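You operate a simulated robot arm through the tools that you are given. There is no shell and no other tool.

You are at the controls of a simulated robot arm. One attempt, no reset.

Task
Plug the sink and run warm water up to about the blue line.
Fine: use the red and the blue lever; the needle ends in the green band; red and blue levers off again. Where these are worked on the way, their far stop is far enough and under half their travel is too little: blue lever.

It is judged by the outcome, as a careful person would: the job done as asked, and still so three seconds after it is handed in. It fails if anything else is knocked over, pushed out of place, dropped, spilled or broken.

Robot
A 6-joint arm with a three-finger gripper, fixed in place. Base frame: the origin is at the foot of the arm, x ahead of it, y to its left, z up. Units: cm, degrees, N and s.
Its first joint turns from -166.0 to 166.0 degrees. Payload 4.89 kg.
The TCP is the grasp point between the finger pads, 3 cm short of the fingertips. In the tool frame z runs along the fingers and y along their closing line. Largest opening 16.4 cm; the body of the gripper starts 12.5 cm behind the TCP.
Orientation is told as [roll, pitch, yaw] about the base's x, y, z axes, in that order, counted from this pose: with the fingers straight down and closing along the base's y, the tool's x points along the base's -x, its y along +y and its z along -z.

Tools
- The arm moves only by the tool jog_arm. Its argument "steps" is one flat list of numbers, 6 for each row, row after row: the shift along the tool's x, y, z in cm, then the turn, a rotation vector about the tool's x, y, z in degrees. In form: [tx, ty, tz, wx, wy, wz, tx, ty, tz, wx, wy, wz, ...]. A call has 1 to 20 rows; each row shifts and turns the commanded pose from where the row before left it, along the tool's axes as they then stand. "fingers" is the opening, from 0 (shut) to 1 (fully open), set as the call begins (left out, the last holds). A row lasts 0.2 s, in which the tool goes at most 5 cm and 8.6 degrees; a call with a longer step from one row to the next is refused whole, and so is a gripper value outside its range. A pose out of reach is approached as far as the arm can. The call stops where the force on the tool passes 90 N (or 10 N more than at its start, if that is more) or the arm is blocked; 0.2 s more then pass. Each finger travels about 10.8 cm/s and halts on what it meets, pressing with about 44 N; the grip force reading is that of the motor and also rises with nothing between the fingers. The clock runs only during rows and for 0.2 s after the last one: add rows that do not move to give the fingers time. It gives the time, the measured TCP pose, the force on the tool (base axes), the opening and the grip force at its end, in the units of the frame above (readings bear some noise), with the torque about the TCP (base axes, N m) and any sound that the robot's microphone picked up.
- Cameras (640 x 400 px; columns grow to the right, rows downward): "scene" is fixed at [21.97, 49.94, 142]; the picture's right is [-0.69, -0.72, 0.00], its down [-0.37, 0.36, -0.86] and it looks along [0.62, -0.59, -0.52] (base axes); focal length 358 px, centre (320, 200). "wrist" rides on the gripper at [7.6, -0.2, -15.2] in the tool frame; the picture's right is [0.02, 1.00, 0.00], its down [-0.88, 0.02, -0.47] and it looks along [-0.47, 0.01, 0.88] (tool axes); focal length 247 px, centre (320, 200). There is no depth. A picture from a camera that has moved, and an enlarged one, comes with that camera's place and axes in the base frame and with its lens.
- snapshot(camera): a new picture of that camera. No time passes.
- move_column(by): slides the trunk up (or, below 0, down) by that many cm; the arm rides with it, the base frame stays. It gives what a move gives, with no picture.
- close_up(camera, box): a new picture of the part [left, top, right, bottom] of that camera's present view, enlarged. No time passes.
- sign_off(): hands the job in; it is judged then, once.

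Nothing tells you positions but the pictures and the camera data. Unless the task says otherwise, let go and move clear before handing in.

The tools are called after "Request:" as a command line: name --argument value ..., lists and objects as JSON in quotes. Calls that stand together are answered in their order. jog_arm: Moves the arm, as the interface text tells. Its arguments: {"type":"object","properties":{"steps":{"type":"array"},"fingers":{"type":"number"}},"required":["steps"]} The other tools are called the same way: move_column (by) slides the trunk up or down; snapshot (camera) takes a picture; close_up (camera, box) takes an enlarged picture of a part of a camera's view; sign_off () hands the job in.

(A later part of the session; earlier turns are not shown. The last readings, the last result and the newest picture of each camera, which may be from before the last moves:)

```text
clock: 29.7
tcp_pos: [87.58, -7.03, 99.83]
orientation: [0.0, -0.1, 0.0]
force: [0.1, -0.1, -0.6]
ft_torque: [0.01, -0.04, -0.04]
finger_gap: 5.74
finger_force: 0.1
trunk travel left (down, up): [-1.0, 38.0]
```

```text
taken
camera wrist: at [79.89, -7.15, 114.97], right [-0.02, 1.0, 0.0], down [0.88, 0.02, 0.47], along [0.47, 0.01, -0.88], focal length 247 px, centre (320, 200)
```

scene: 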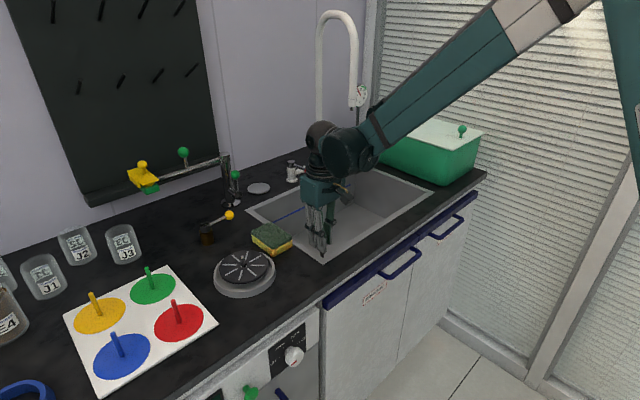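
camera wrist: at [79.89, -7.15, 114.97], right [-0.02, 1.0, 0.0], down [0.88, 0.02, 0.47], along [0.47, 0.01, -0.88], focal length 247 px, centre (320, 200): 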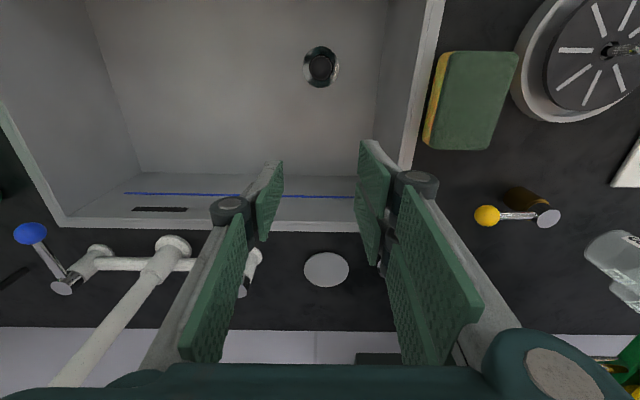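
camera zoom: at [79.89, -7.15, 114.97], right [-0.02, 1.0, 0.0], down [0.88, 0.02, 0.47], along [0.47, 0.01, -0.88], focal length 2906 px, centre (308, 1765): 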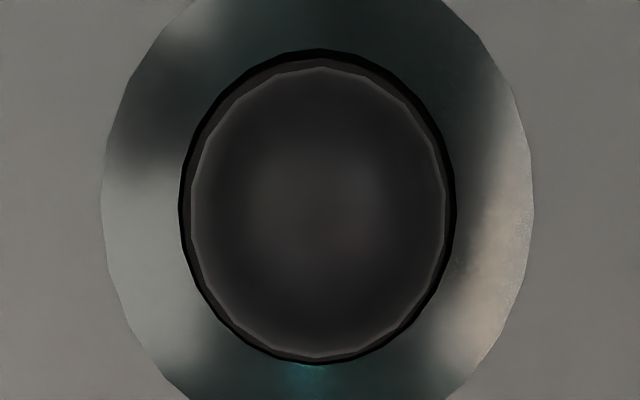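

The plug now sits concentric inside the drain hole. Next are the taps: I'll go over the red ball at (97.9,-17.3,91.1) with the fingers straddling it, to learn which way the lever turns.

Request:
jog_arm --steps '[-2, -2, 0, 0, 0, 0, -2, -2, 0, 0, 0, 0, -2, -2, 0, 0, 0, 0, -2, -2, 0, 0, 0, 0, -2.3, -2.3, 0, 0, 0, 0, 0, 0, 0, 0, 0, 0]' --fingers 0.32

Request:
snapshot --camera "wrist"

Request:
snapshot --camera "scene"

Request:
close_up --camera "scene" --box '[340, 75, 380, 110]'

```text
clock: 31.1
tcp_pos: [97.88, -17.4, 99.79]
orientation: [-0.1, 0.1, 0.0]
force: [-0.1, 0.7, -0.3]
ft_torque: [-0.05, -0.01, 0.03]
finger_gap: 5.26
finger_force: 0.0
trunk travel left (down, up): [-1.0, 38.0]
```

```text
taken
camera wrist: at [90.21, -17.63, 114.94], right [-0.02, 1.0, 0.0], down [0.88, 0.02, 0.47], along [0.47, 0.01, -0.88], focal length 247 px, centre (320, 200)
```

wrist: 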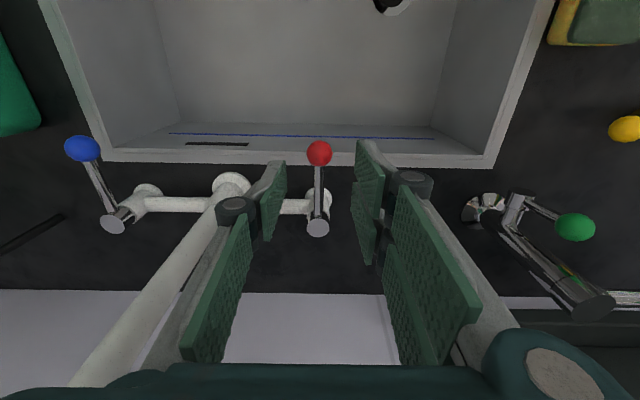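

```text
taken
```

scene: 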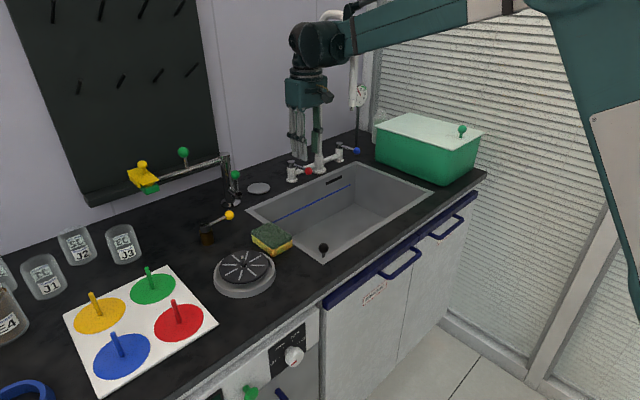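

```text
11.43 times, centred on (360, 92) of scene
camera zoom: at [21.97, 49.94, 142.0], right [-0.69, -0.72, 0.0], down [-0.37, 0.36, -0.86], along [0.62, -0.59, -0.52], focal length 4096 px, centre (-137, 1429)
```

zoom: 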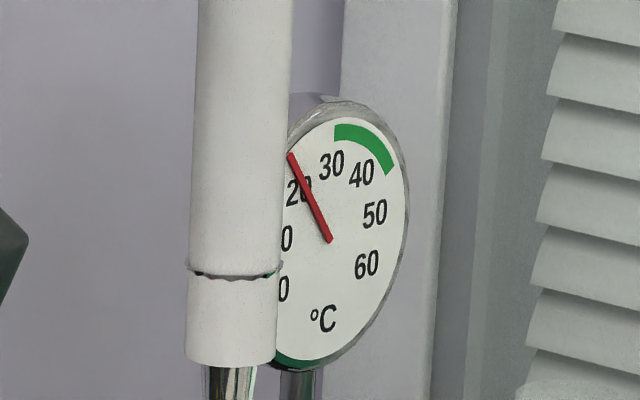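

The fingers straddle the red lever nicely. I'll descend, then test a gentle push toward +y, the side away from the spout.

Request:
jog_arm --steps '[0, 0, 2.5, 0, 0, 0, 0, 0, 2.5, 0, 0, 0, 0, 0, 2, 0, 0, 0, 0, 0, 1.2, 0, 0, 0, 0, 0, 0, 0, 0, 0]'

Request:
jog_arm --steps '[0, 0.5, 0, 0, 0, 0, 0, 0.5, 0, 0, 0, 0, 0, 0.5, 0, 0, 0, 0, 0, 0.4, 0, 0, 0, 0]'

Request:
snapshot --camera "wrist"

```text
clock: 32.3
tcp_pos: [97.93, -17.34, 91.56]
orientation: [0.0, 0.0, 0.1]
force: [0.6, 0.2, 0.0]
ft_torque: [-0.02, -0.02, -0.04]
finger_gap: 5.26
finger_force: 0.1
trunk travel left (down, up): [-1.0, 38.0]
```

```text
clock: 33.3
tcp_pos: [97.9, -15.48, 91.55]
orientation: [-0.1, 0.0, 0.0]
force: [0.1, -1.0, 0.5]
ft_torque: [0.01, -0.02, 0.01]
finger_gap: 5.25
finger_force: 0.1
trunk travel left (down, up): [-1.0, 38.0]
```

```text
taken
camera wrist: at [90.29, -15.68, 106.77], right [-0.02, 1.0, 0.0], down [0.88, 0.02, 0.47], along [0.47, 0.01, -0.88], focal length 247 px, centre (320, 200)
```

wrist: 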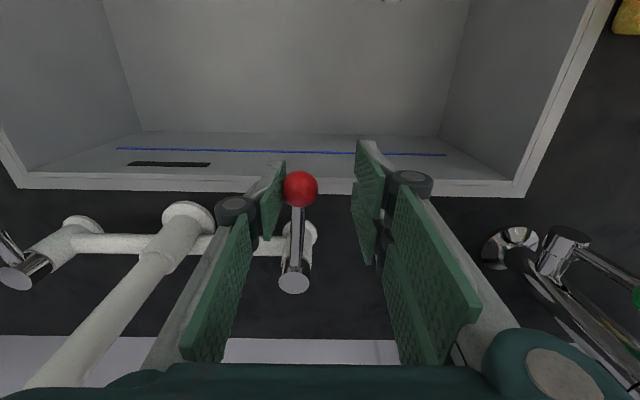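

Request:
jog_arm --steps '[0, 0.4, 0, 0, 0, 0, 0, 0.4, 0, 0, 0, 0]'

Request:
close_up --camera "wrist" --box '[240, 140, 400, 300]'

```text
clock: 33.9
tcp_pos: [97.99, -14.78, 91.67]
orientation: [0.0, 0.0, 0.1]
force: [-1.1, -0.4, -0.3]
ft_torque: [-0.05, 0.0, 0.01]
finger_gap: 5.22
finger_force: 0.0
trunk travel left (down, up): [-1.0, 38.0]
```

```text
2.50 times, centred on (320, 220) of wrist
camera zoom: at [90.35, -14.82, 106.79], right [-0.02, 1.0, 0.0], down [0.88, 0.02, 0.47], along [0.47, 0.01, -0.88], focal length 617 px, centre (320, 150)
```

zoom: 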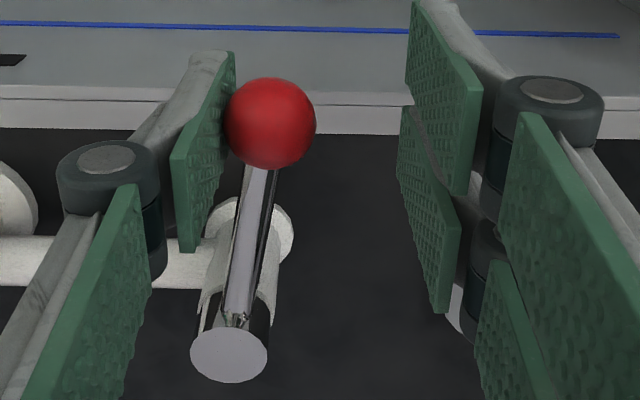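

The red lever swings toward +y freely; the ball has moved about 1.3 cm, so that's the opening direction. I want blue set first, so I'll put red back against its off stop with a snug cage around the ball.

Request:
jog_arm --steps '[0, -0.6, 0, 0, 0, 0, 0, -0.6, 0, 0, 0, 0, 0, 0, 0, 0, 0, 0]' --fingers 0.19

Request:
jog_arm --steps '[0, -0.5, 0, 0, 0, 0, 0, -0.5, 0, 0, 0, 0, 0, -0.4, 0, 0, 0, 0, 0, -0.3, 0, 0, 0, 0, 0, 0, 0, 0, 0, 0]'

Request:
close_up --camera "wrist" --box '[240, 140, 400, 300]'

Request:
snapshot --camera "scene"

```text
clock: 34.7
tcp_pos: [97.97, -15.86, 91.57]
orientation: [0.0, 0.0, 0.0]
force: [-0.6, 1.0, -0.5]
ft_torque: [-0.02, 0.01, 0.03]
finger_gap: 3.14
finger_force: 0.2
trunk travel left (down, up): [-1.0, 38.0]
```

```text
clock: 35.9
tcp_pos: [97.94, -17.62, 91.65]
orientation: [0.0, 0.0, 0.0]
force: [-0.2, 0.2, -0.2]
ft_torque: [-0.04, -0.05, -0.01]
finger_gap: 3.16
finger_force: 0.2
trunk travel left (down, up): [-1.0, 38.0]
```

```text
2.50 times, centred on (320, 220) of wrist
camera zoom: at [90.31, -17.75, 106.73], right [-0.02, 1.0, 0.0], down [0.88, 0.02, 0.47], along [0.47, 0.01, -0.88], focal length 617 px, centre (320, 150)
```

zoom: 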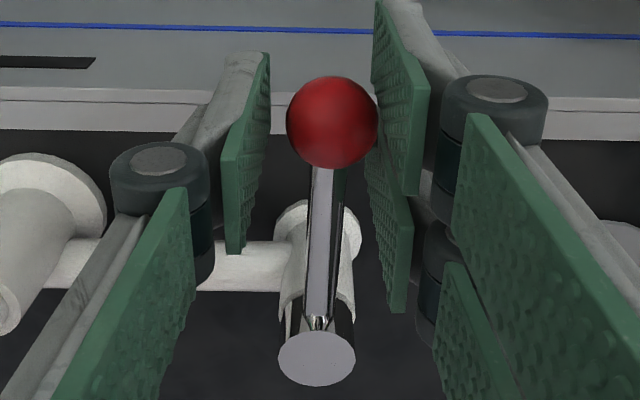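

```text
taken
```

scene: 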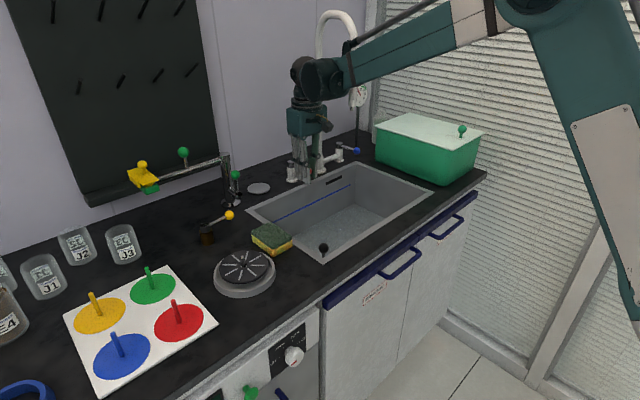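

Request:
jog_arm --steps '[0, -0.3, 0, 0, 0, 0, 0, 0, 0, 0, 0, 0]'

Request:
close_up --camera "wrist" --box '[240, 140, 400, 300]'

Request:
close_up --camera "scene" --box '[250, 80, 430, 260]'

```text
clock: 36.5
tcp_pos: [97.98, -17.85, 91.64]
orientation: [0.0, 0.0, 0.0]
force: [-1.8, 4.1, 0.0]
ft_torque: [0.0, -0.02, 0.0]
finger_gap: 3.22
finger_force: 1.0
trunk travel left (down, up): [-1.0, 38.0]
```

```text
2.50 times, centred on (320, 220) of wrist
camera zoom: at [90.3, -18.08, 106.75], right [-0.02, 1.0, 0.0], down [0.88, 0.02, 0.47], along [0.47, 0.01, -0.88], focal length 617 px, centre (320, 150)
```

zoom: 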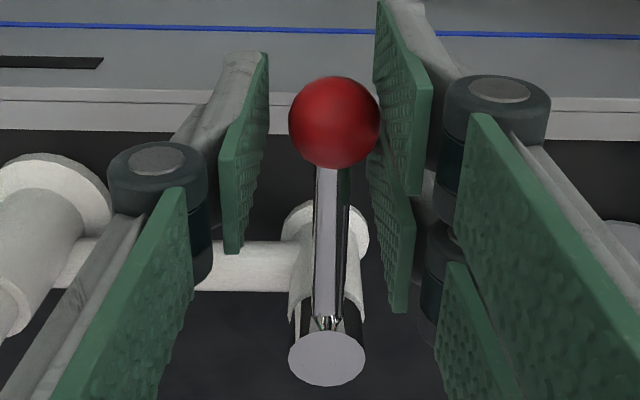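

```text
2.22 times, centred on (340, 170) of scene
camera zoom: at [21.97, 49.94, 142.0], right [-0.69, -0.72, 0.0], down [-0.37, 0.36, -0.86], along [0.62, -0.59, -0.52], focal length 796 px, centre (276, 267)
```

zoom: 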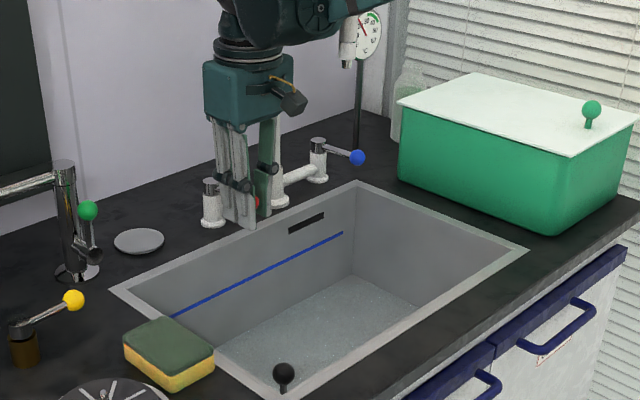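

Red is back against its stop (4 N), and the thin film of water it let in is being held by the plug. Before going to the blue lever I'll check the arm's wrist geometry against the spout, and the gauge.

Request:
close_up --camera "scene" --box '[270, 0, 430, 140]'

Request:
close_up --camera "scene" --box '[330, 75, 480, 185]'

Request:
snapshot --camera "wrist"

```text
2.86 times, centred on (350, 70) of scene
camera zoom: at [21.97, 49.94, 142.0], right [-0.69, -0.72, 0.0], down [-0.37, 0.36, -0.86], along [0.62, -0.59, -0.52], focal length 1024 px, centre (234, 571)
```

zoom: 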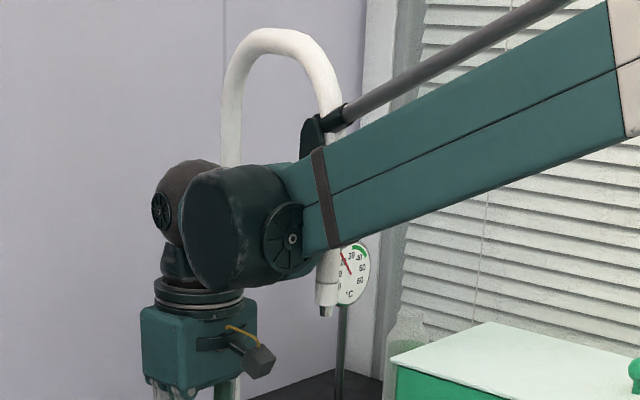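

```text
3.64 times, centred on (405, 130) of scene
camera zoom: at [21.97, 49.94, 142.0], right [-0.69, -0.72, 0.0], down [-0.37, 0.36, -0.86], along [0.62, -0.59, -0.52], focal length 1303 px, centre (11, 454)
```

zoom: 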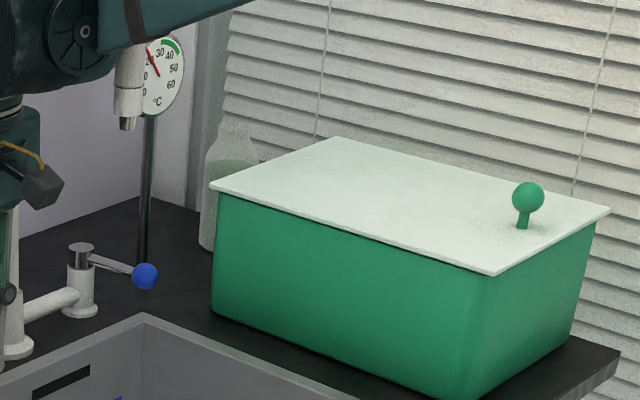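

```text
taken
camera wrist: at [90.3, -18.08, 106.75], right [-0.02, 1.0, 0.0], down [0.88, 0.02, 0.47], along [0.47, 0.01, -0.88], focal length 247 px, centre (320, 200)
```

wrist: 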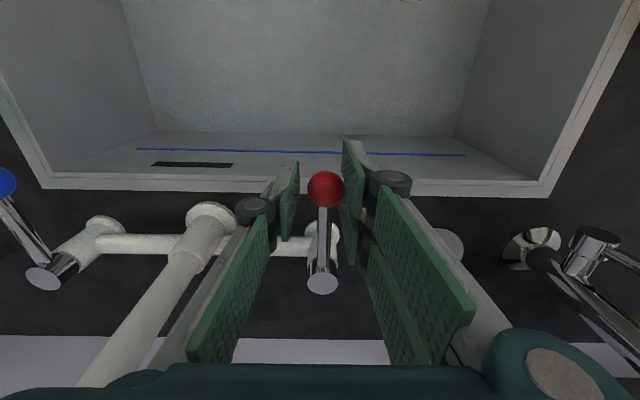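

Red is off. I'll back out at a safe height, pass in front of the spout, and lean the tool a little toward -y so the forearm stays clear of the spout before approaching the blue ball.

Request:
jog_arm --steps '[0, 0.2, -2, 0, 0, 0, 0, 0, -3.5, 0, 0, 0, 0, 0, -4, 0, 0, 0, 3, 0, -2, 0, 0, 0, 4, 0, -2, 0, 0, 0, 4, 0, 0, 0, 0, 0, 4, 0, 0, 0, 0, 0, 4, 0, 0, 0, 0, 0, 4, 0, 0, 0, 0, 0, 0, -4, 0, 0, 0, 0, 0, -4, 0, 0, 0, 0, 0, -4, 0, 0, 0, 0, 0, -4, 0, 0, 0, 0, 0, -4, 0, 0, 0, 0, 0, -3.3, 0, 0, 0, 0, 0, 0, 0, 0, 0, 0]'

Request:
jog_arm --steps '[0, 0, 0, -4, 0, 0, 0, 0, 0, -4, 0, 0, 0, 0, 0, -4, 0, 0, 0, 0, 0, 0, 0, 0]'

Request:
snapshot --camera "wrist"

Request:
snapshot --camera "scene"

```text
clock: 39.9
tcp_pos: [74.87, -40.9, 105.15]
orientation: [0.1, 0.0, 0.0]
force: [0.2, 1.3, 0.7]
ft_torque: [-0.12, 0.04, -0.01]
finger_gap: 3.1
finger_force: 0.1
trunk travel left (down, up): [-1.0, 38.0]
```

```text
clock: 40.9
tcp_pos: [74.96, -40.86, 105.12]
orientation: [12.0, 0.0, 0.0]
force: [0.5, 0.6, 0.6]
ft_torque: [-0.06, -0.03, 0.03]
finger_gap: 3.12
finger_force: 0.0
trunk travel left (down, up): [-1.0, 38.0]
```

```text
taken
camera wrist: at [67.27, -44.22, 119.93], right [-0.02, 0.98, 0.21], down [0.88, -0.08, 0.47], along [0.47, 0.19, -0.86], focal length 247 px, centre (320, 200)
```

wrist: 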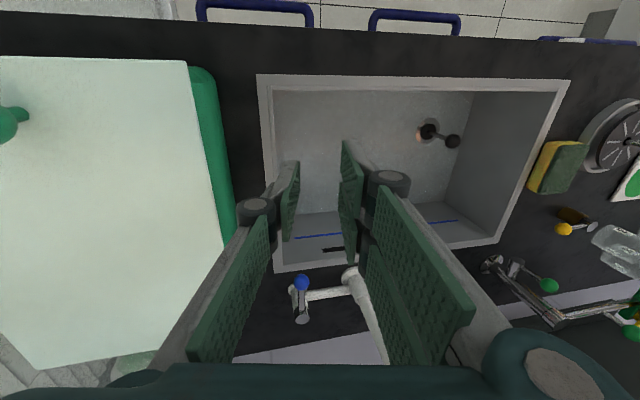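

```text
taken
```

scene: 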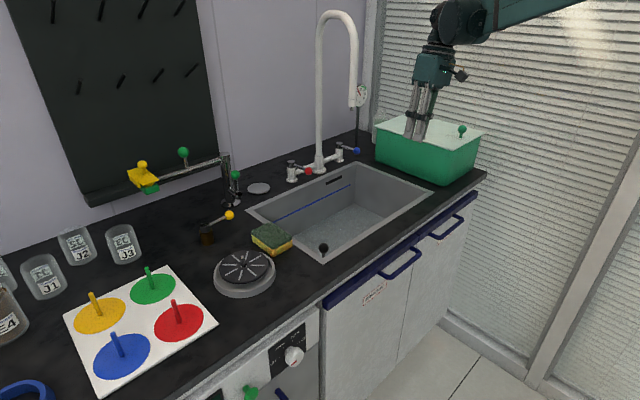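

The box edge is at y≈-49, so there's room, and the blue ball is confirmed at (98.3,-40.6). I'll move above it with the fingers opened a bit.

Request:
jog_arm --steps '[-4, 0, 0, 0, 0, 0, -4, 0, 0, 0, 0, 0, -4, 0, 0, 0, 0, 0, -4, 0, 0, 0, 0, 0, -4, 0, 0, 0, 0, 0, -3.3, 0, 0, 0, 0, 0, 0, 0, 0, 0, 0, 0]' --fingers 0.32

Request:
snapshot --camera "wrist"

Request:
close_up --camera "scene" --box '[280, 0, 520, 200]'

```text
clock: 42.5
tcp_pos: [98.4, -40.92, 105.07]
orientation: [11.9, 0.0, 0.1]
force: [-0.5, 0.2, -0.3]
ft_torque: [0.04, 0.0, 0.01]
finger_gap: 5.25
finger_force: 0.1
trunk travel left (down, up): [-1.0, 38.0]
```

```text
taken
camera wrist: at [90.71, -44.2, 119.91], right [-0.02, 0.98, 0.21], down [0.88, -0.08, 0.47], along [0.47, 0.19, -0.86], focal length 247 px, centre (320, 200)
```

wrist: 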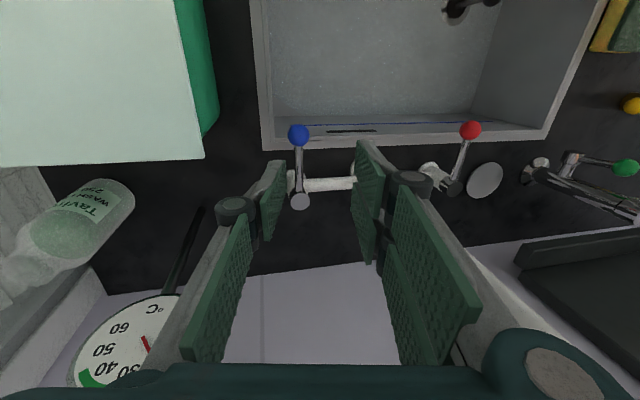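

```text
2.00 times, centred on (400, 100) of scene
camera zoom: at [21.97, 49.94, 142.0], right [-0.69, -0.72, 0.0], down [-0.37, 0.36, -0.86], along [0.62, -0.59, -0.52], focal length 717 px, centre (160, 400)
```

zoom: 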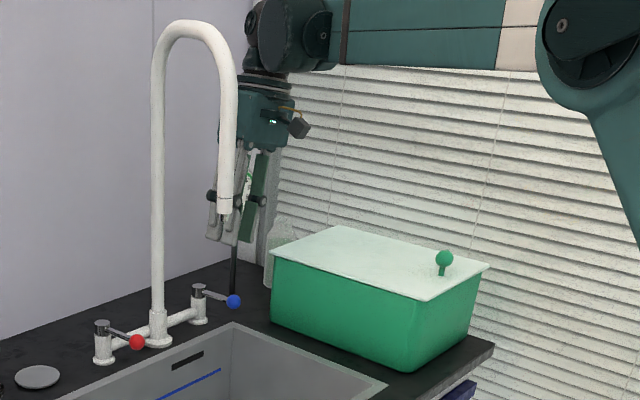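

Request:
jog_arm --steps '[0.1, -0.62, 2.93, 0, 0, 0, 0, -0.62, 2.93, 0, 0, 0, 0, -0.42, 2.93, 0, 0, 0, 0, -0.42, 2.93, 0, 0, 0, 0, -0.3, 1.76, 0, 0, 0, 0, 0, 0, 0, 0, 0]'

Request:
snapshot --camera "wrist"

Request:
close_up --camera "scene" --box '[280, 0, 520, 200]'

```text
clock: 43.9
tcp_pos: [98.27, -40.41, 91.55]
orientation: [12.0, 0.0, 0.1]
force: [-0.1, -0.8, 1.1]
ft_torque: [0.01, 0.03, -0.01]
finger_gap: 5.24
finger_force: 0.1
trunk travel left (down, up): [-1.0, 38.0]
```

```text
taken
camera wrist: at [90.51, -43.74, 106.31], right [-0.02, 0.98, 0.21], down [0.88, -0.08, 0.47], along [0.47, 0.19, -0.86], focal length 247 px, centre (320, 200)
```

wrist: 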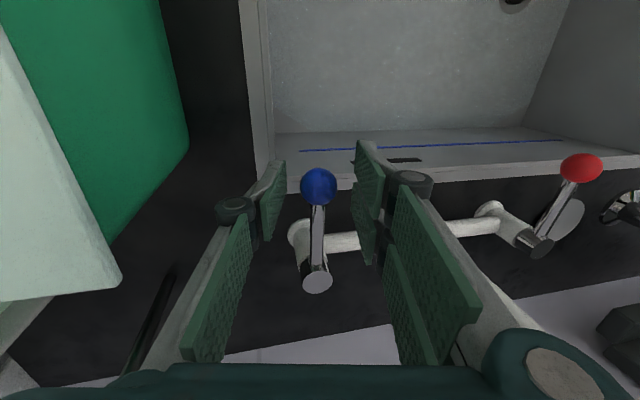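

```text
2.00 times, centred on (400, 100) of scene
camera zoom: at [21.97, 49.94, 142.0], right [-0.69, -0.72, 0.0], down [-0.37, 0.36, -0.86], along [0.62, -0.59, -0.52], focal length 717 px, centre (160, 400)
```

zoom: 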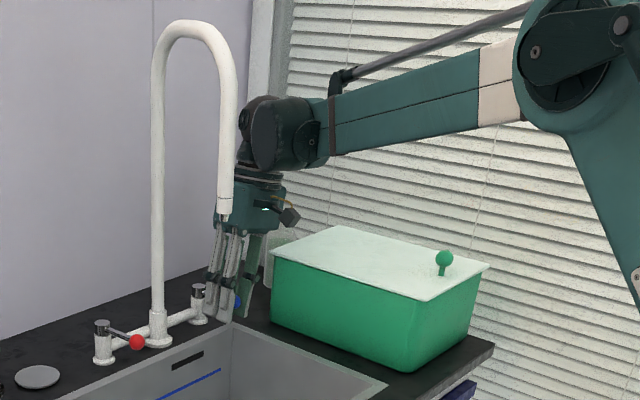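

Request:
jog_arm --steps '[0, 0, 0, 0, 0, 0, 0, 0, 0, 0, 0, 0]' --fingers 0.2

Request:
jog_arm --steps '[0, -0.49, -0.1, 0, 0, 0, 0, -0.4, -0.08, 0, 0, 0, 0, 0, 0, 0, 0, 0]'

Request:
close_up --camera "wrist" --box '[240, 140, 400, 300]'

```text
clock: 44.5
tcp_pos: [98.18, -40.43, 91.49]
orientation: [12.0, 0.0, 0.1]
force: [-0.9, -0.6, 0.1]
ft_torque: [0.05, 0.01, -0.01]
finger_gap: 3.31
finger_force: 0.0
trunk travel left (down, up): [-1.0, 38.0]
```

```text
clock: 45.3
tcp_pos: [98.14, -41.23, 91.4]
orientation: [12.0, 0.0, 0.0]
force: [-0.5, 1.2, 0.2]
ft_torque: [0.02, -0.02, -0.01]
finger_gap: 3.29
finger_force: 0.1
trunk travel left (down, up): [-1.0, 38.0]
```

```text
2.50 times, centred on (320, 220) of wrist
camera zoom: at [90.51, -44.68, 106.3], right [-0.02, 0.98, 0.21], down [0.88, -0.08, 0.47], along [0.47, 0.19, -0.86], focal length 617 px, centre (320, 150)
```

zoom: 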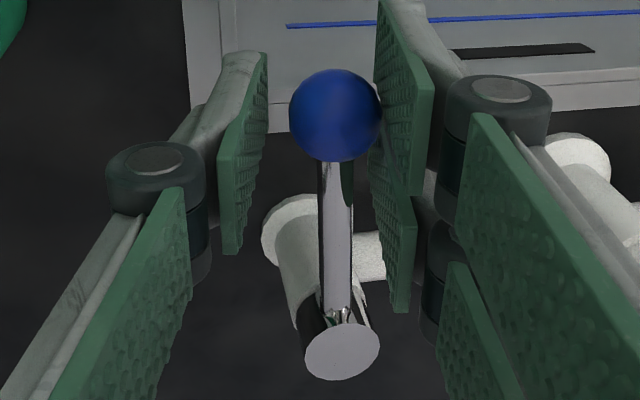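

Request:
jog_arm --steps '[0, -0.4, -0.08, 0, 0, 0, 0, 0, 0, 0, 0, 0]'

Request:
close_up --camera "wrist" --box '[240, 140, 400, 300]'

```text
clock: 45.9
tcp_pos: [98.15, -41.71, 91.39]
orientation: [12.0, 0.1, 0.1]
force: [-0.3, -0.1, 0.6]
ft_torque: [-0.05, -0.01, 0.0]
finger_gap: 3.28
finger_force: 0.0
trunk travel left (down, up): [-1.0, 38.0]
```

```text
2.50 times, centred on (320, 220) of wrist
camera zoom: at [90.48, -45.1, 106.23], right [-0.02, 0.98, 0.21], down [0.88, -0.08, 0.47], along [0.47, 0.19, -0.86], focal length 617 px, centre (320, 150)
```

zoom: 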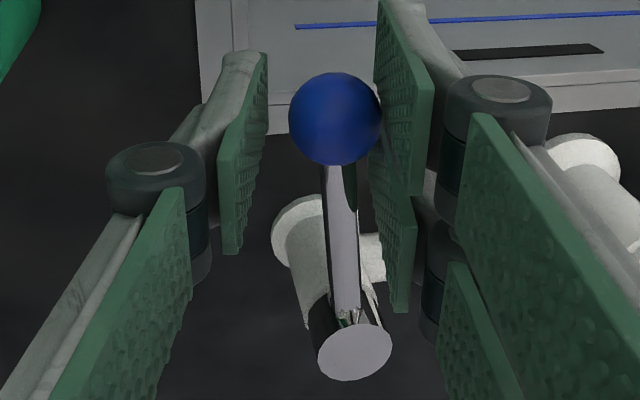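

Blue opens the other way, toward -y; it moved freely with the finger. I'll keep swinging it along its arc in stages, checking force and clearance.

Request:
jog_arm --steps '[0.15, -0.787, -0.167, 0, 0, 0, 0.1, -0.787, -0.167, 0, 0, 0, -0.05, -0.787, -0.167, 0, 0, 0, -0.1, -0.787, -0.167, 0, 0, 0, 0, 0, 0, 0, 0, 0]'

Request:
snapshot --camera "wrist"

Request:
snapshot --camera "scene"

```text
clock: 47.1
tcp_pos: [98.44, -44.54, 91.39]
orientation: [11.8, 0.0, 0.2]
force: [77.6, 37.2, 22.4]
ft_torque: [-3.25, 5.41, 3.96]
finger_gap: 3.23
finger_force: 0.0
trunk travel left (down, up): [-1.0, 38.0]
```

```text
taken
camera wrist: at [90.79, -47.84, 106.2], right [-0.03, 0.98, 0.21], down [0.88, -0.08, 0.47], along [0.47, 0.19, -0.86], focal length 247 px, centre (320, 200)
```

wrist: 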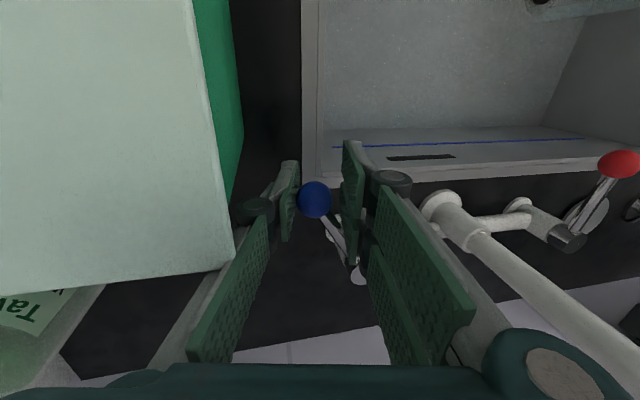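

```text
taken
```

scene: 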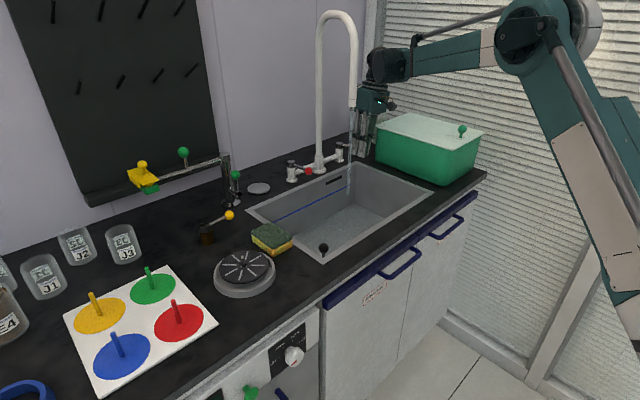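

The tool is pressing on something, 77 N along +x. A finger knuckle looks to be against the corner of the box lid, so I'll back off toward +x straight away.

Request:
jog_arm --steps '[-0.6, 0.1, 0.02, 0, 0, 0, -0.6, 0.1, 0.02, 0, 0, 0, 0, 0, 0, 0, 0, 0]'

Request:
snapshot --camera "wrist"

Request:
close_up --camera "scene" --box '[330, 75, 480, 185]'

```text
clock: 47.8
tcp_pos: [98.69, -44.37, 91.67]
orientation: [12.0, 0.5, 0.1]
force: [-20.1, 26.3, 9.4]
ft_torque: [-2.69, -0.1, -0.3]
finger_gap: 3.42
finger_force: 1.3
trunk travel left (down, up): [-1.0, 38.0]
stopped in row 3: the force on the tool passed its limit at 101 N (the readings are from after the stop); the commanded pose is now the measured one
```

```text
taken
camera wrist: at [91.2, -47.84, 106.47], right [-0.02, 0.98, 0.21], down [0.88, -0.08, 0.46], along [0.47, 0.2, -0.86], focal length 247 px, centre (320, 200)
```

wrist: 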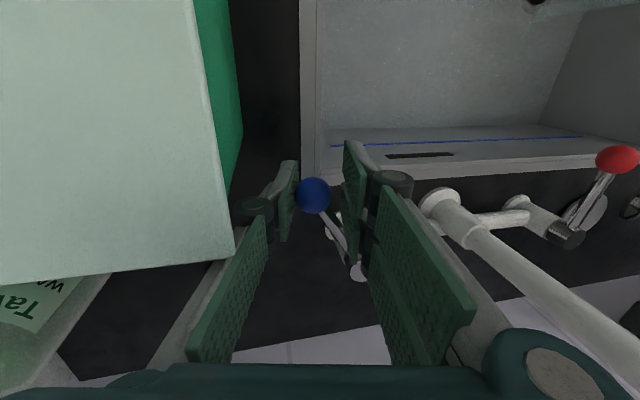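

```text
3.64 times, centred on (405, 130) of scene
camera zoom: at [21.97, 49.94, 142.0], right [-0.69, -0.72, 0.0], down [-0.37, 0.36, -0.86], along [0.62, -0.59, -0.52], focal length 1303 px, centre (11, 454)
```

zoom: 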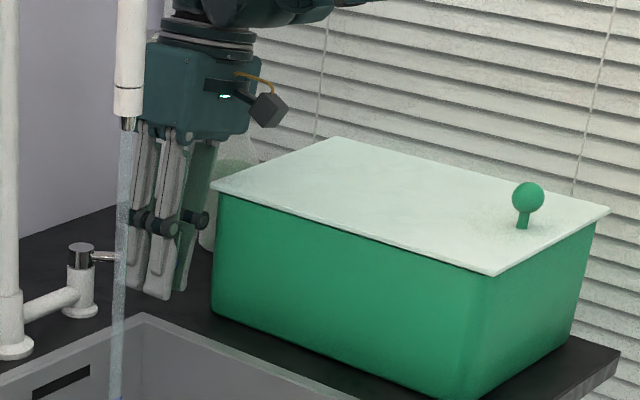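

Comparing pictures, the box hasn't moved. The jam is the lever itself: with no tool yaw, the cage wedged the stem against one finger and the ball against the other. I'll yaw the tool with the lever to relieve it.

Request:
jog_arm --steps '[0, 0, 0, 0, 0, -4, 0, 0, 0, 0, 0, -4, 0, 0, 0, 0, 0, -4, 0, 0, 0, 0, 0, 0]'

Request:
snapshot --camera "wrist"

Request:
close_up --camera "wrist" --box '[220, 130, 400, 300]'

Request:
snapshot --camera "scene"

```text
clock: 48.8
tcp_pos: [98.96, -44.64, 91.36]
orientation: [11.8, -2.1, 11.9]
force: [0.6, -0.2, -1.1]
ft_torque: [-0.01, -0.01, 0.03]
finger_gap: 3.3
finger_force: 0.3
trunk travel left (down, up): [-1.0, 38.0]
```

```text
taken
camera wrist: at [91.52, -49.61, 105.91], right [-0.23, 0.95, 0.21], down [0.86, 0.1, 0.5], along [0.45, 0.29, -0.84], focal length 247 px, centre (320, 200)
```

wrist: 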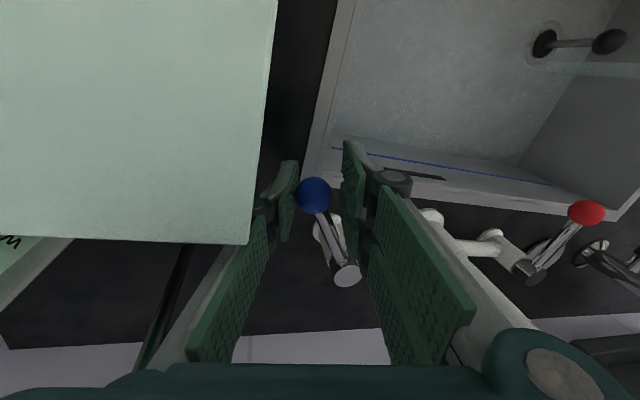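

```text
2.35 times, centred on (310, 215) of wrist
camera zoom: at [91.52, -49.61, 105.91], right [-0.23, 0.95, 0.21], down [0.86, 0.1, 0.5], along [0.45, 0.29, -0.84], focal length 581 px, centre (344, 165)
```

zoom: 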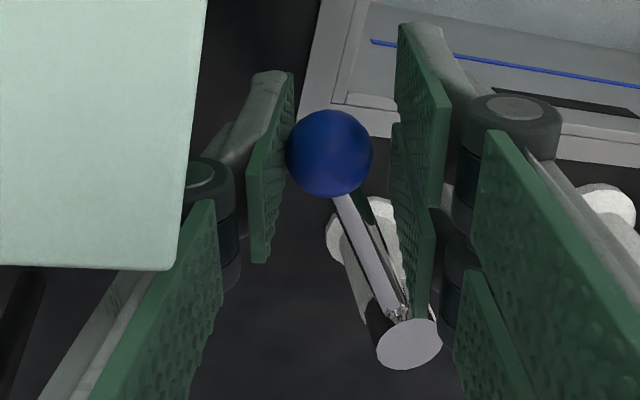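

```text
taken
```

scene: 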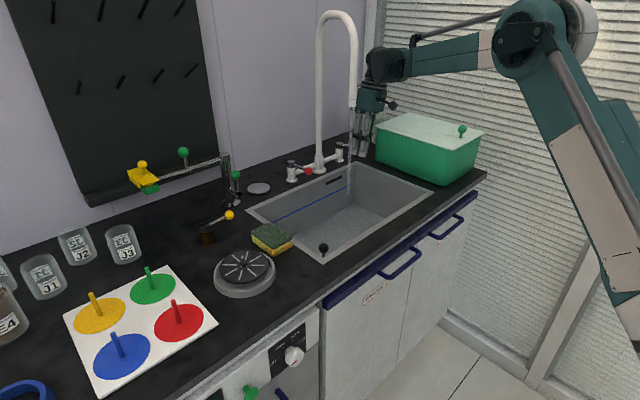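

The force is gone. The blue lever is open about 33° and water is running. I'll try a little further along the arc, yawing with the lever, to find its stop.

Request:
jog_arm --steps '[-0.13, -0.33, -0.065, 0, 0, -2.5, -0.13, -0.33, -0.065, 0, 0, -2.5, 0, 0, 0, 0, 0, 0]'

Request:
close_up --camera "wrist" --box '[220, 130, 400, 300]'

Request:
close_up --camera "scene" --box '[330, 75, 480, 185]'

```text
clock: 49.6
tcp_pos: [99.26, -45.13, 91.4]
orientation: [11.7, -3.1, 16.7]
force: [0.1, 0.3, -0.3]
ft_torque: [-0.01, 0.01, -0.02]
finger_gap: 3.27
finger_force: 0.2
trunk travel left (down, up): [-1.0, 38.0]
```

```text
2.35 times, centred on (310, 215) of wrist
camera zoom: at [92.13, -50.82, 105.79], right [-0.31, 0.93, 0.2], down [0.84, 0.17, 0.51], along [0.44, 0.33, -0.83], focal length 581 px, centre (344, 165)
```

zoom: 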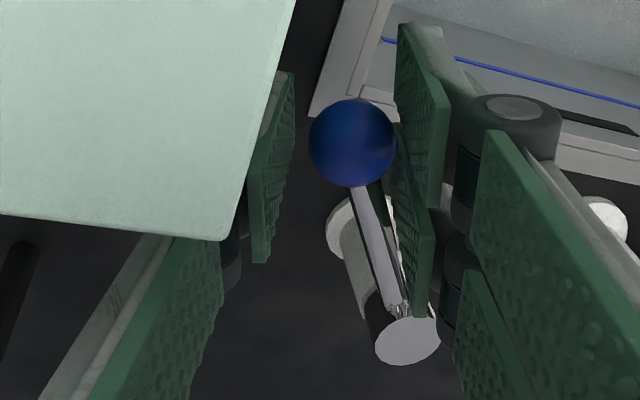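

```text
3.64 times, centred on (405, 130) of scene
camera zoom: at [21.97, 49.94, 142.0], right [-0.69, -0.72, 0.0], down [-0.37, 0.36, -0.86], along [0.62, -0.59, -0.52], focal length 1303 px, centre (11, 454)
```

zoom: 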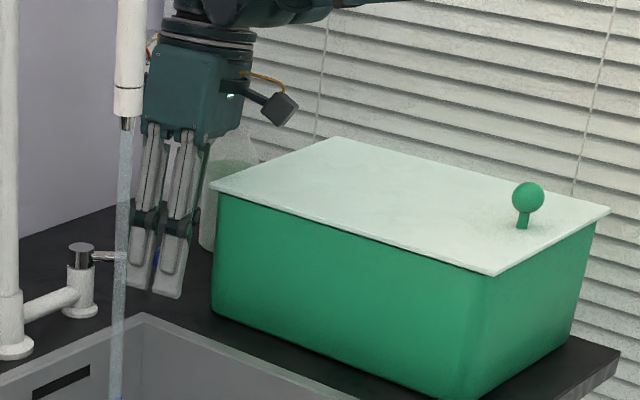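

The finger is just touching the ball again and the box hasn't moved. I'll take the lean out now that the spout is well clear, then continue along the arc.

Request:
jog_arm --steps '[0, 0, 0, 4, 0, 0, 0, 0, 0, 4, 0, 0, 0, 0, 0, 4, 0, 0, 0, 0, 0, 0, 0, 0]'

Request:
close_up --camera "wrist" --box '[220, 130, 400, 300]'

Request:
snapshot --camera "scene"

```text
clock: 50.6
tcp_pos: [99.34, -45.27, 91.35]
orientation: [-0.3, -3.1, 16.7]
force: [-0.2, 0.3, 0.5]
ft_torque: [0.03, 0.0, 0.01]
finger_gap: 3.25
finger_force: 0.1
trunk travel left (down, up): [-1.0, 38.0]
```

```text
2.35 times, centred on (310, 215) of wrist
camera zoom: at [91.19, -47.77, 106.14], right [-0.31, 0.95, -0.01], down [0.81, 0.27, 0.52], along [0.5, 0.15, -0.85], focal length 581 px, centre (344, 165)
```

zoom: 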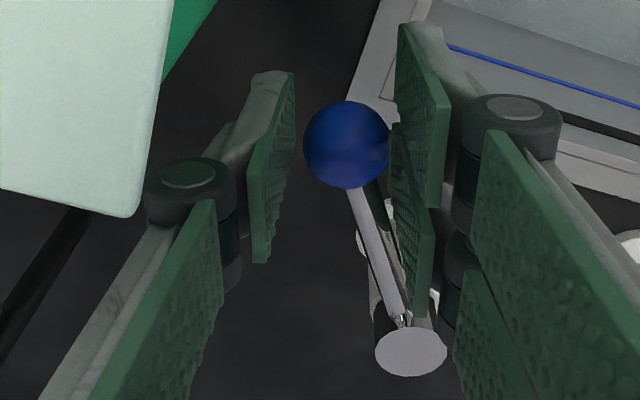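

```text
taken
```

scene: 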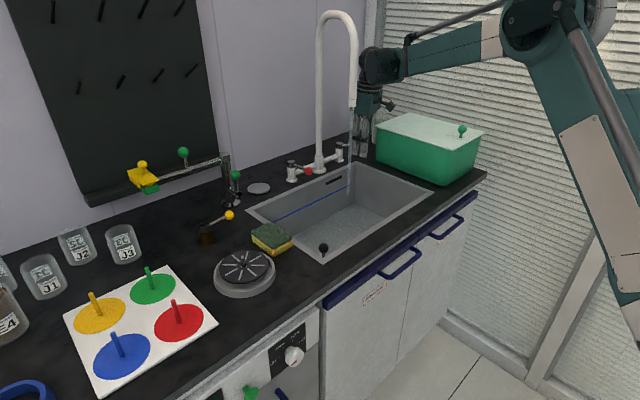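

Request:
jog_arm --steps '[-0.2, -0.61, 0, 0, 0, -3, -0.22, -0.61, 0, 0, 0, -3, -0.23, -0.6, 0, 0, 0, -3, 0, 0, 0, 0, 0, 0]'

Request:
close_up --camera "wrist" --box '[220, 130, 400, 300]'

Request:
snapshot --camera "scene"

```text
clock: 51.6
tcp_pos: [100.52, -46.78, 91.42]
orientation: [-0.8, -3.1, 25.7]
force: [-1.0, 0.5, -0.7]
ft_torque: [-0.03, -0.02, -0.01]
finger_gap: 3.29
finger_force: 0.1
trunk travel left (down, up): [-1.0, 38.0]
```

```text
2.35 times, centred on (310, 215) of wrist
camera zoom: at [92.87, -50.42, 106.23], right [-0.45, 0.89, -0.01], down [0.76, 0.39, 0.52], along [0.47, 0.22, -0.85], focal length 581 px, centre (344, 165)
```

zoom: 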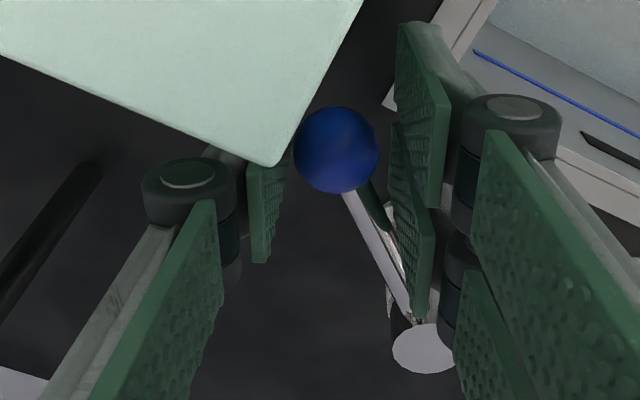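

```text
taken
```

scene: 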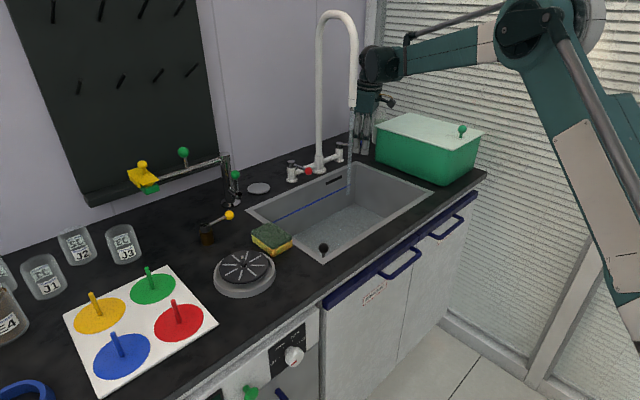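

No load so far, and the lever is at about 48°. Going further with the cage would bring the gripper body near the gauge dial. I'll lift out, close the fingers and use them as a poker on the trailing side of the stem.

Request:
jog_arm --steps '[0, 0.1, -2, 0, 0, 0, 0, 0, -4, 0, 0, 0, 0, 0, -3, 0, 0, 0, 0, 0, 0, 0, 0, 6, 0, 0, 0, 0, 0, 6, 0, 0, 0, 0, 0, 6, 0, 0, 0, 0, 0, 0]'

Request:
jog_arm --steps '[0, 1.4, 0, 0, 0, 0, 0, 1.4, 0, 0, 0, 0, 0, 1.4, 0, 0, 0, 0, 0, 0, 0, 0, 0, 0]' --fingers 0

Request:
snapshot --camera "wrist"

Request:
snapshot --camera "scene"

```text
clock: 53.2
tcp_pos: [99.97, -46.71, 100.5]
orientation: [0.2, -3.1, 7.6]
force: [0.2, 0.1, 0.1]
ft_torque: [0.03, 0.01, 0.0]
finger_gap: 3.28
finger_force: 0.0
trunk travel left (down, up): [-1.0, 38.0]
```

```text
clock: 54.2
tcp_pos: [99.37, -42.44, 100.44]
orientation: [0.2, -3.1, 7.5]
force: [-0.1, -0.2, -0.5]
ft_torque: [0.06, 0.0, 0.0]
finger_gap: 0.0
finger_force: 44.2
trunk travel left (down, up): [-1.0, 38.0]
```

```text
taken
camera wrist: at [91.05, -43.86, 115.2], right [-0.15, 0.99, 0.0], down [0.84, 0.13, 0.52], along [0.51, 0.08, -0.85], focal length 247 px, centre (320, 200)
```

wrist: 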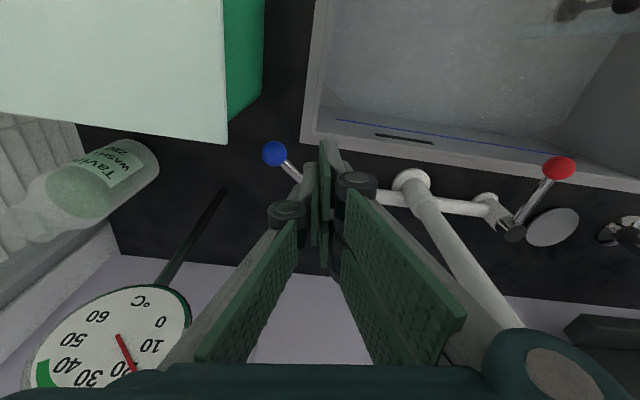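

```text
taken
```

scene: 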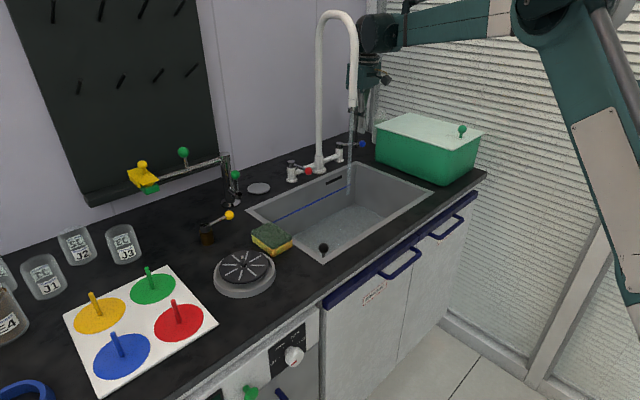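

Request:
jog_arm --steps '[-1.2, 0.1, 1, 0, 0, 0, 0, 0, 2.5, 0, 0, 0, 0, 0, 2.5, 0, 0, 0, 0, 0, 2, 0, 0, 0, 0, 0, 0.8, 0, 0, 0, 0, 0, 0, 0, 0, 0]'

Request:
snapshot --camera "wrist"

```text
clock: 55.6
tcp_pos: [101.27, -42.22, 91.64]
orientation: [0.2, -3.1, 7.6]
force: [-0.6, 0.1, 0.4]
ft_torque: [0.02, 0.0, -0.03]
finger_gap: 0.01
finger_force: 44.1
trunk travel left (down, up): [-1.0, 38.0]
```

```text
taken
camera wrist: at [92.75, -43.54, 106.43], right [-0.15, 0.99, 0.0], down [0.84, 0.13, 0.52], along [0.51, 0.08, -0.85], focal length 247 px, centre (320, 200)
```

wrist: 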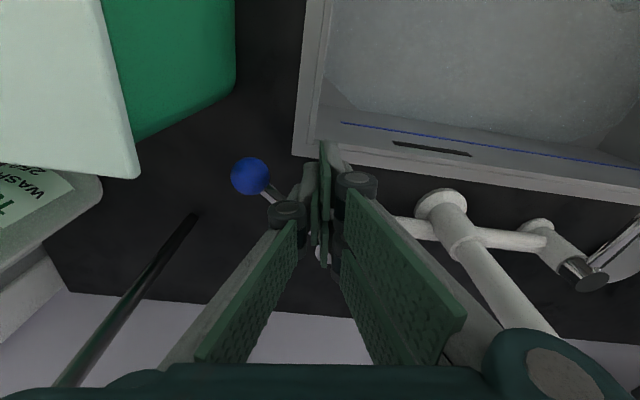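

Request:
jog_arm --steps '[-0.1, -0.7, 0, 0, 0, 0, -0.2, -0.7, 0, 0, 0, 0, -0.26, -0.67, 0, 0, 0, 0, 0, 0, 0, 0, 0, 0]'

Request:
snapshot --camera "wrist"

```text
clock: 56.4
tcp_pos: [101.46, -43.29, 91.8]
orientation: [0.7, -2.6, 7.9]
force: [-27.1, 18.7, -0.8]
ft_torque: [-0.25, 0.34, 0.66]
finger_gap: 0.0
finger_force: 43.5
trunk travel left (down, up): [-1.0, 38.0]
stopped in row 4: the force on the tool passed its limit at 108 N (the readings are from after the stop); the commanded pose is now the measured one
```

```text
taken
camera wrist: at [93.3, -44.8, 106.56], right [-0.16, 0.99, 0.01], down [0.85, 0.13, 0.51], along [0.51, 0.09, -0.86], focal length 247 px, centre (320, 200)
```

wrist: 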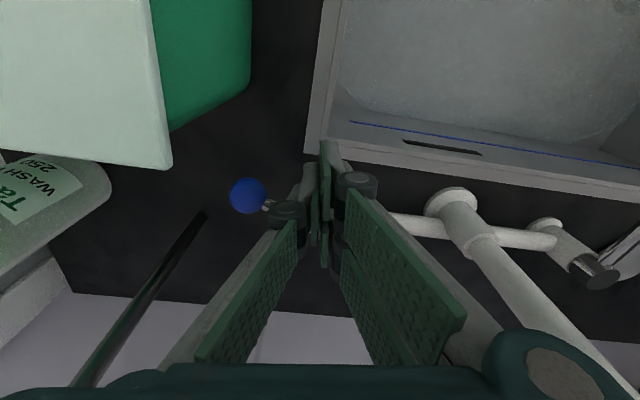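

That's blue's far stop, at about 60°, with the reaction straight along the lever's swing. Blue is fully open. I'll retreat, lift out, and go around the front of the spout to red.

Request:
jog_arm --steps '[0.4, 0.6, 0, 0, 0, 0, 0.2, 0.4, -2, 0, 0, 0, 0, 0, -4, 0, 0, 0, 0, 0, -4, 0, 0, 0, 2, 0, -3, 0, 0, 4, 4, 0, 0, 0, 2, 4, 4, 0, 0, 0, 0, 0, 4, 0, 0, 0, 0, 0, 4, 0, 0, 0, 0, 0, 4, 0, 0, 0, 0, 0, 2, 0, 0, 0, 0, 0, 0, 4, 0, 0, 0, 0, 0, 4.5, 0, 0, 0, 0, 0, 4.5, 0, 0, 0, 0, 0, 4.5, 0, 0, 0, 0, 0, 4.5, 0, 0, 0, 0, 0, 3, 0, 0, 0, 0, 0, 0, 0, 0, 0, 0]' --fingers 0

Request:
snapshot --camera "wrist"

Request:
snapshot --camera "scene"

```text
clock: 60.2
tcp_pos: [76.56, -18.3, 104.77]
orientation: [0.9, -0.6, -0.1]
force: [0.4, -1.2, 0.1]
ft_torque: [0.05, 0.01, 0.0]
finger_gap: 0.01
finger_force: 43.9
trunk travel left (down, up): [-1.0, 38.0]
```

```text
taken
camera wrist: at [68.69, -18.66, 119.84], right [-0.02, 1.0, 0.02], down [0.88, 0.01, 0.48], along [0.48, 0.02, -0.88], focal length 247 px, centre (320, 200)
```

wrist: 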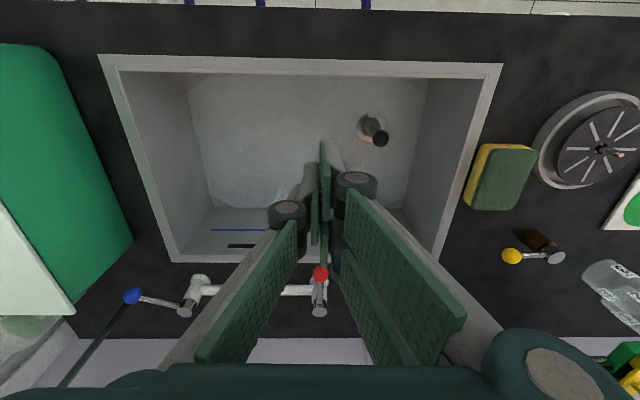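

```text
taken
```

scene: 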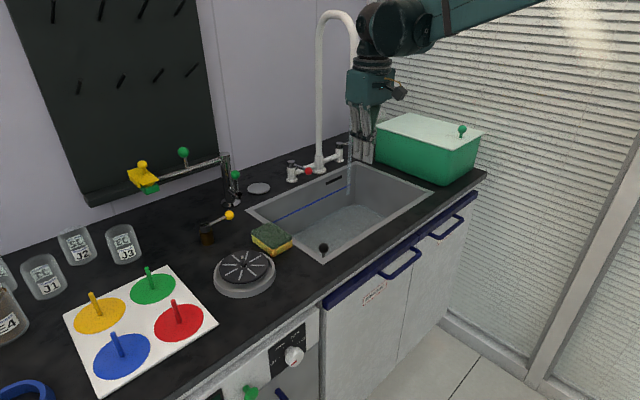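

Request:
jog_arm --steps '[-4, 0.4, 0, 0, 0, 0, -4, 0.5, 0, 0, 0, 0, -4, 0, 0.5, 0, 0, 0, -4, 0, 2, 0, 0, 0, -4, 0, 2, 0, 0, 0, -1.4, 0, 1, 0, 0, 0, 0, 0, 0, 0, 0, 0]' --fingers 0.32

Request:
snapshot --camera "wrist"

Request:
close_up --camera "scene" --box '[250, 80, 430, 260]'

```text
clock: 60.8
tcp_pos: [82.35, -17.6, 104.86]
orientation: [1.0, -0.3, -0.6]
force: [-38.8, 7.2, 9.3]
ft_torque: [-2.26, -8.03, -1.95]
finger_gap: 5.25
finger_force: 0.1
trunk travel left (down, up): [-1.0, 38.0]
stopped in row 2: the force on the tool passed its limit at 144 N (the readings are from after the stop); the commanded pose is now the measured one
```

```text
taken
camera wrist: at [74.65, -18.02, 119.93], right [-0.01, 1.0, 0.02], down [0.88, 0.0, 0.48], along [0.48, 0.02, -0.88], focal length 247 px, centre (320, 200)
```

wrist: 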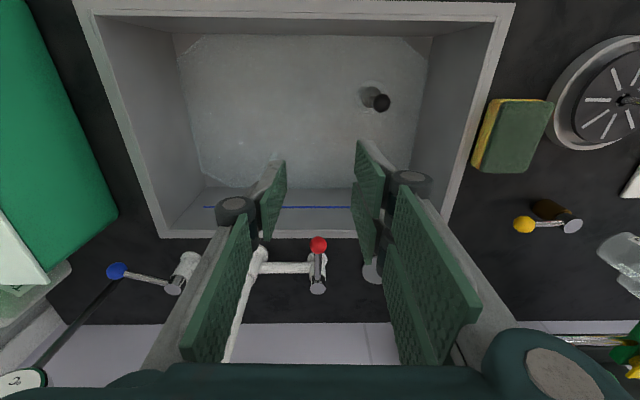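

```text
2.22 times, centred on (340, 170) of scene
camera zoom: at [21.97, 49.94, 142.0], right [-0.69, -0.72, 0.0], down [-0.37, 0.36, -0.86], along [0.62, -0.59, -0.52], focal length 796 px, centre (276, 267)
```

zoom: 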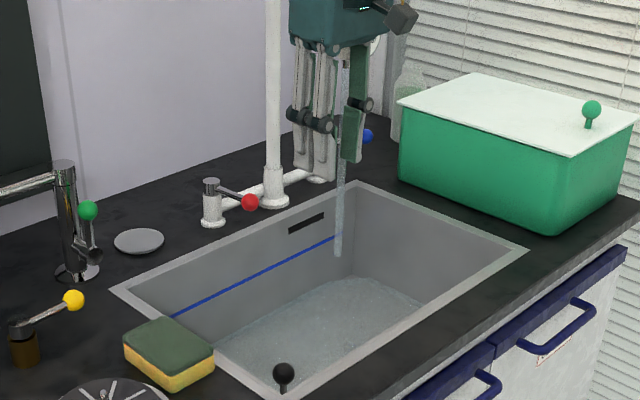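

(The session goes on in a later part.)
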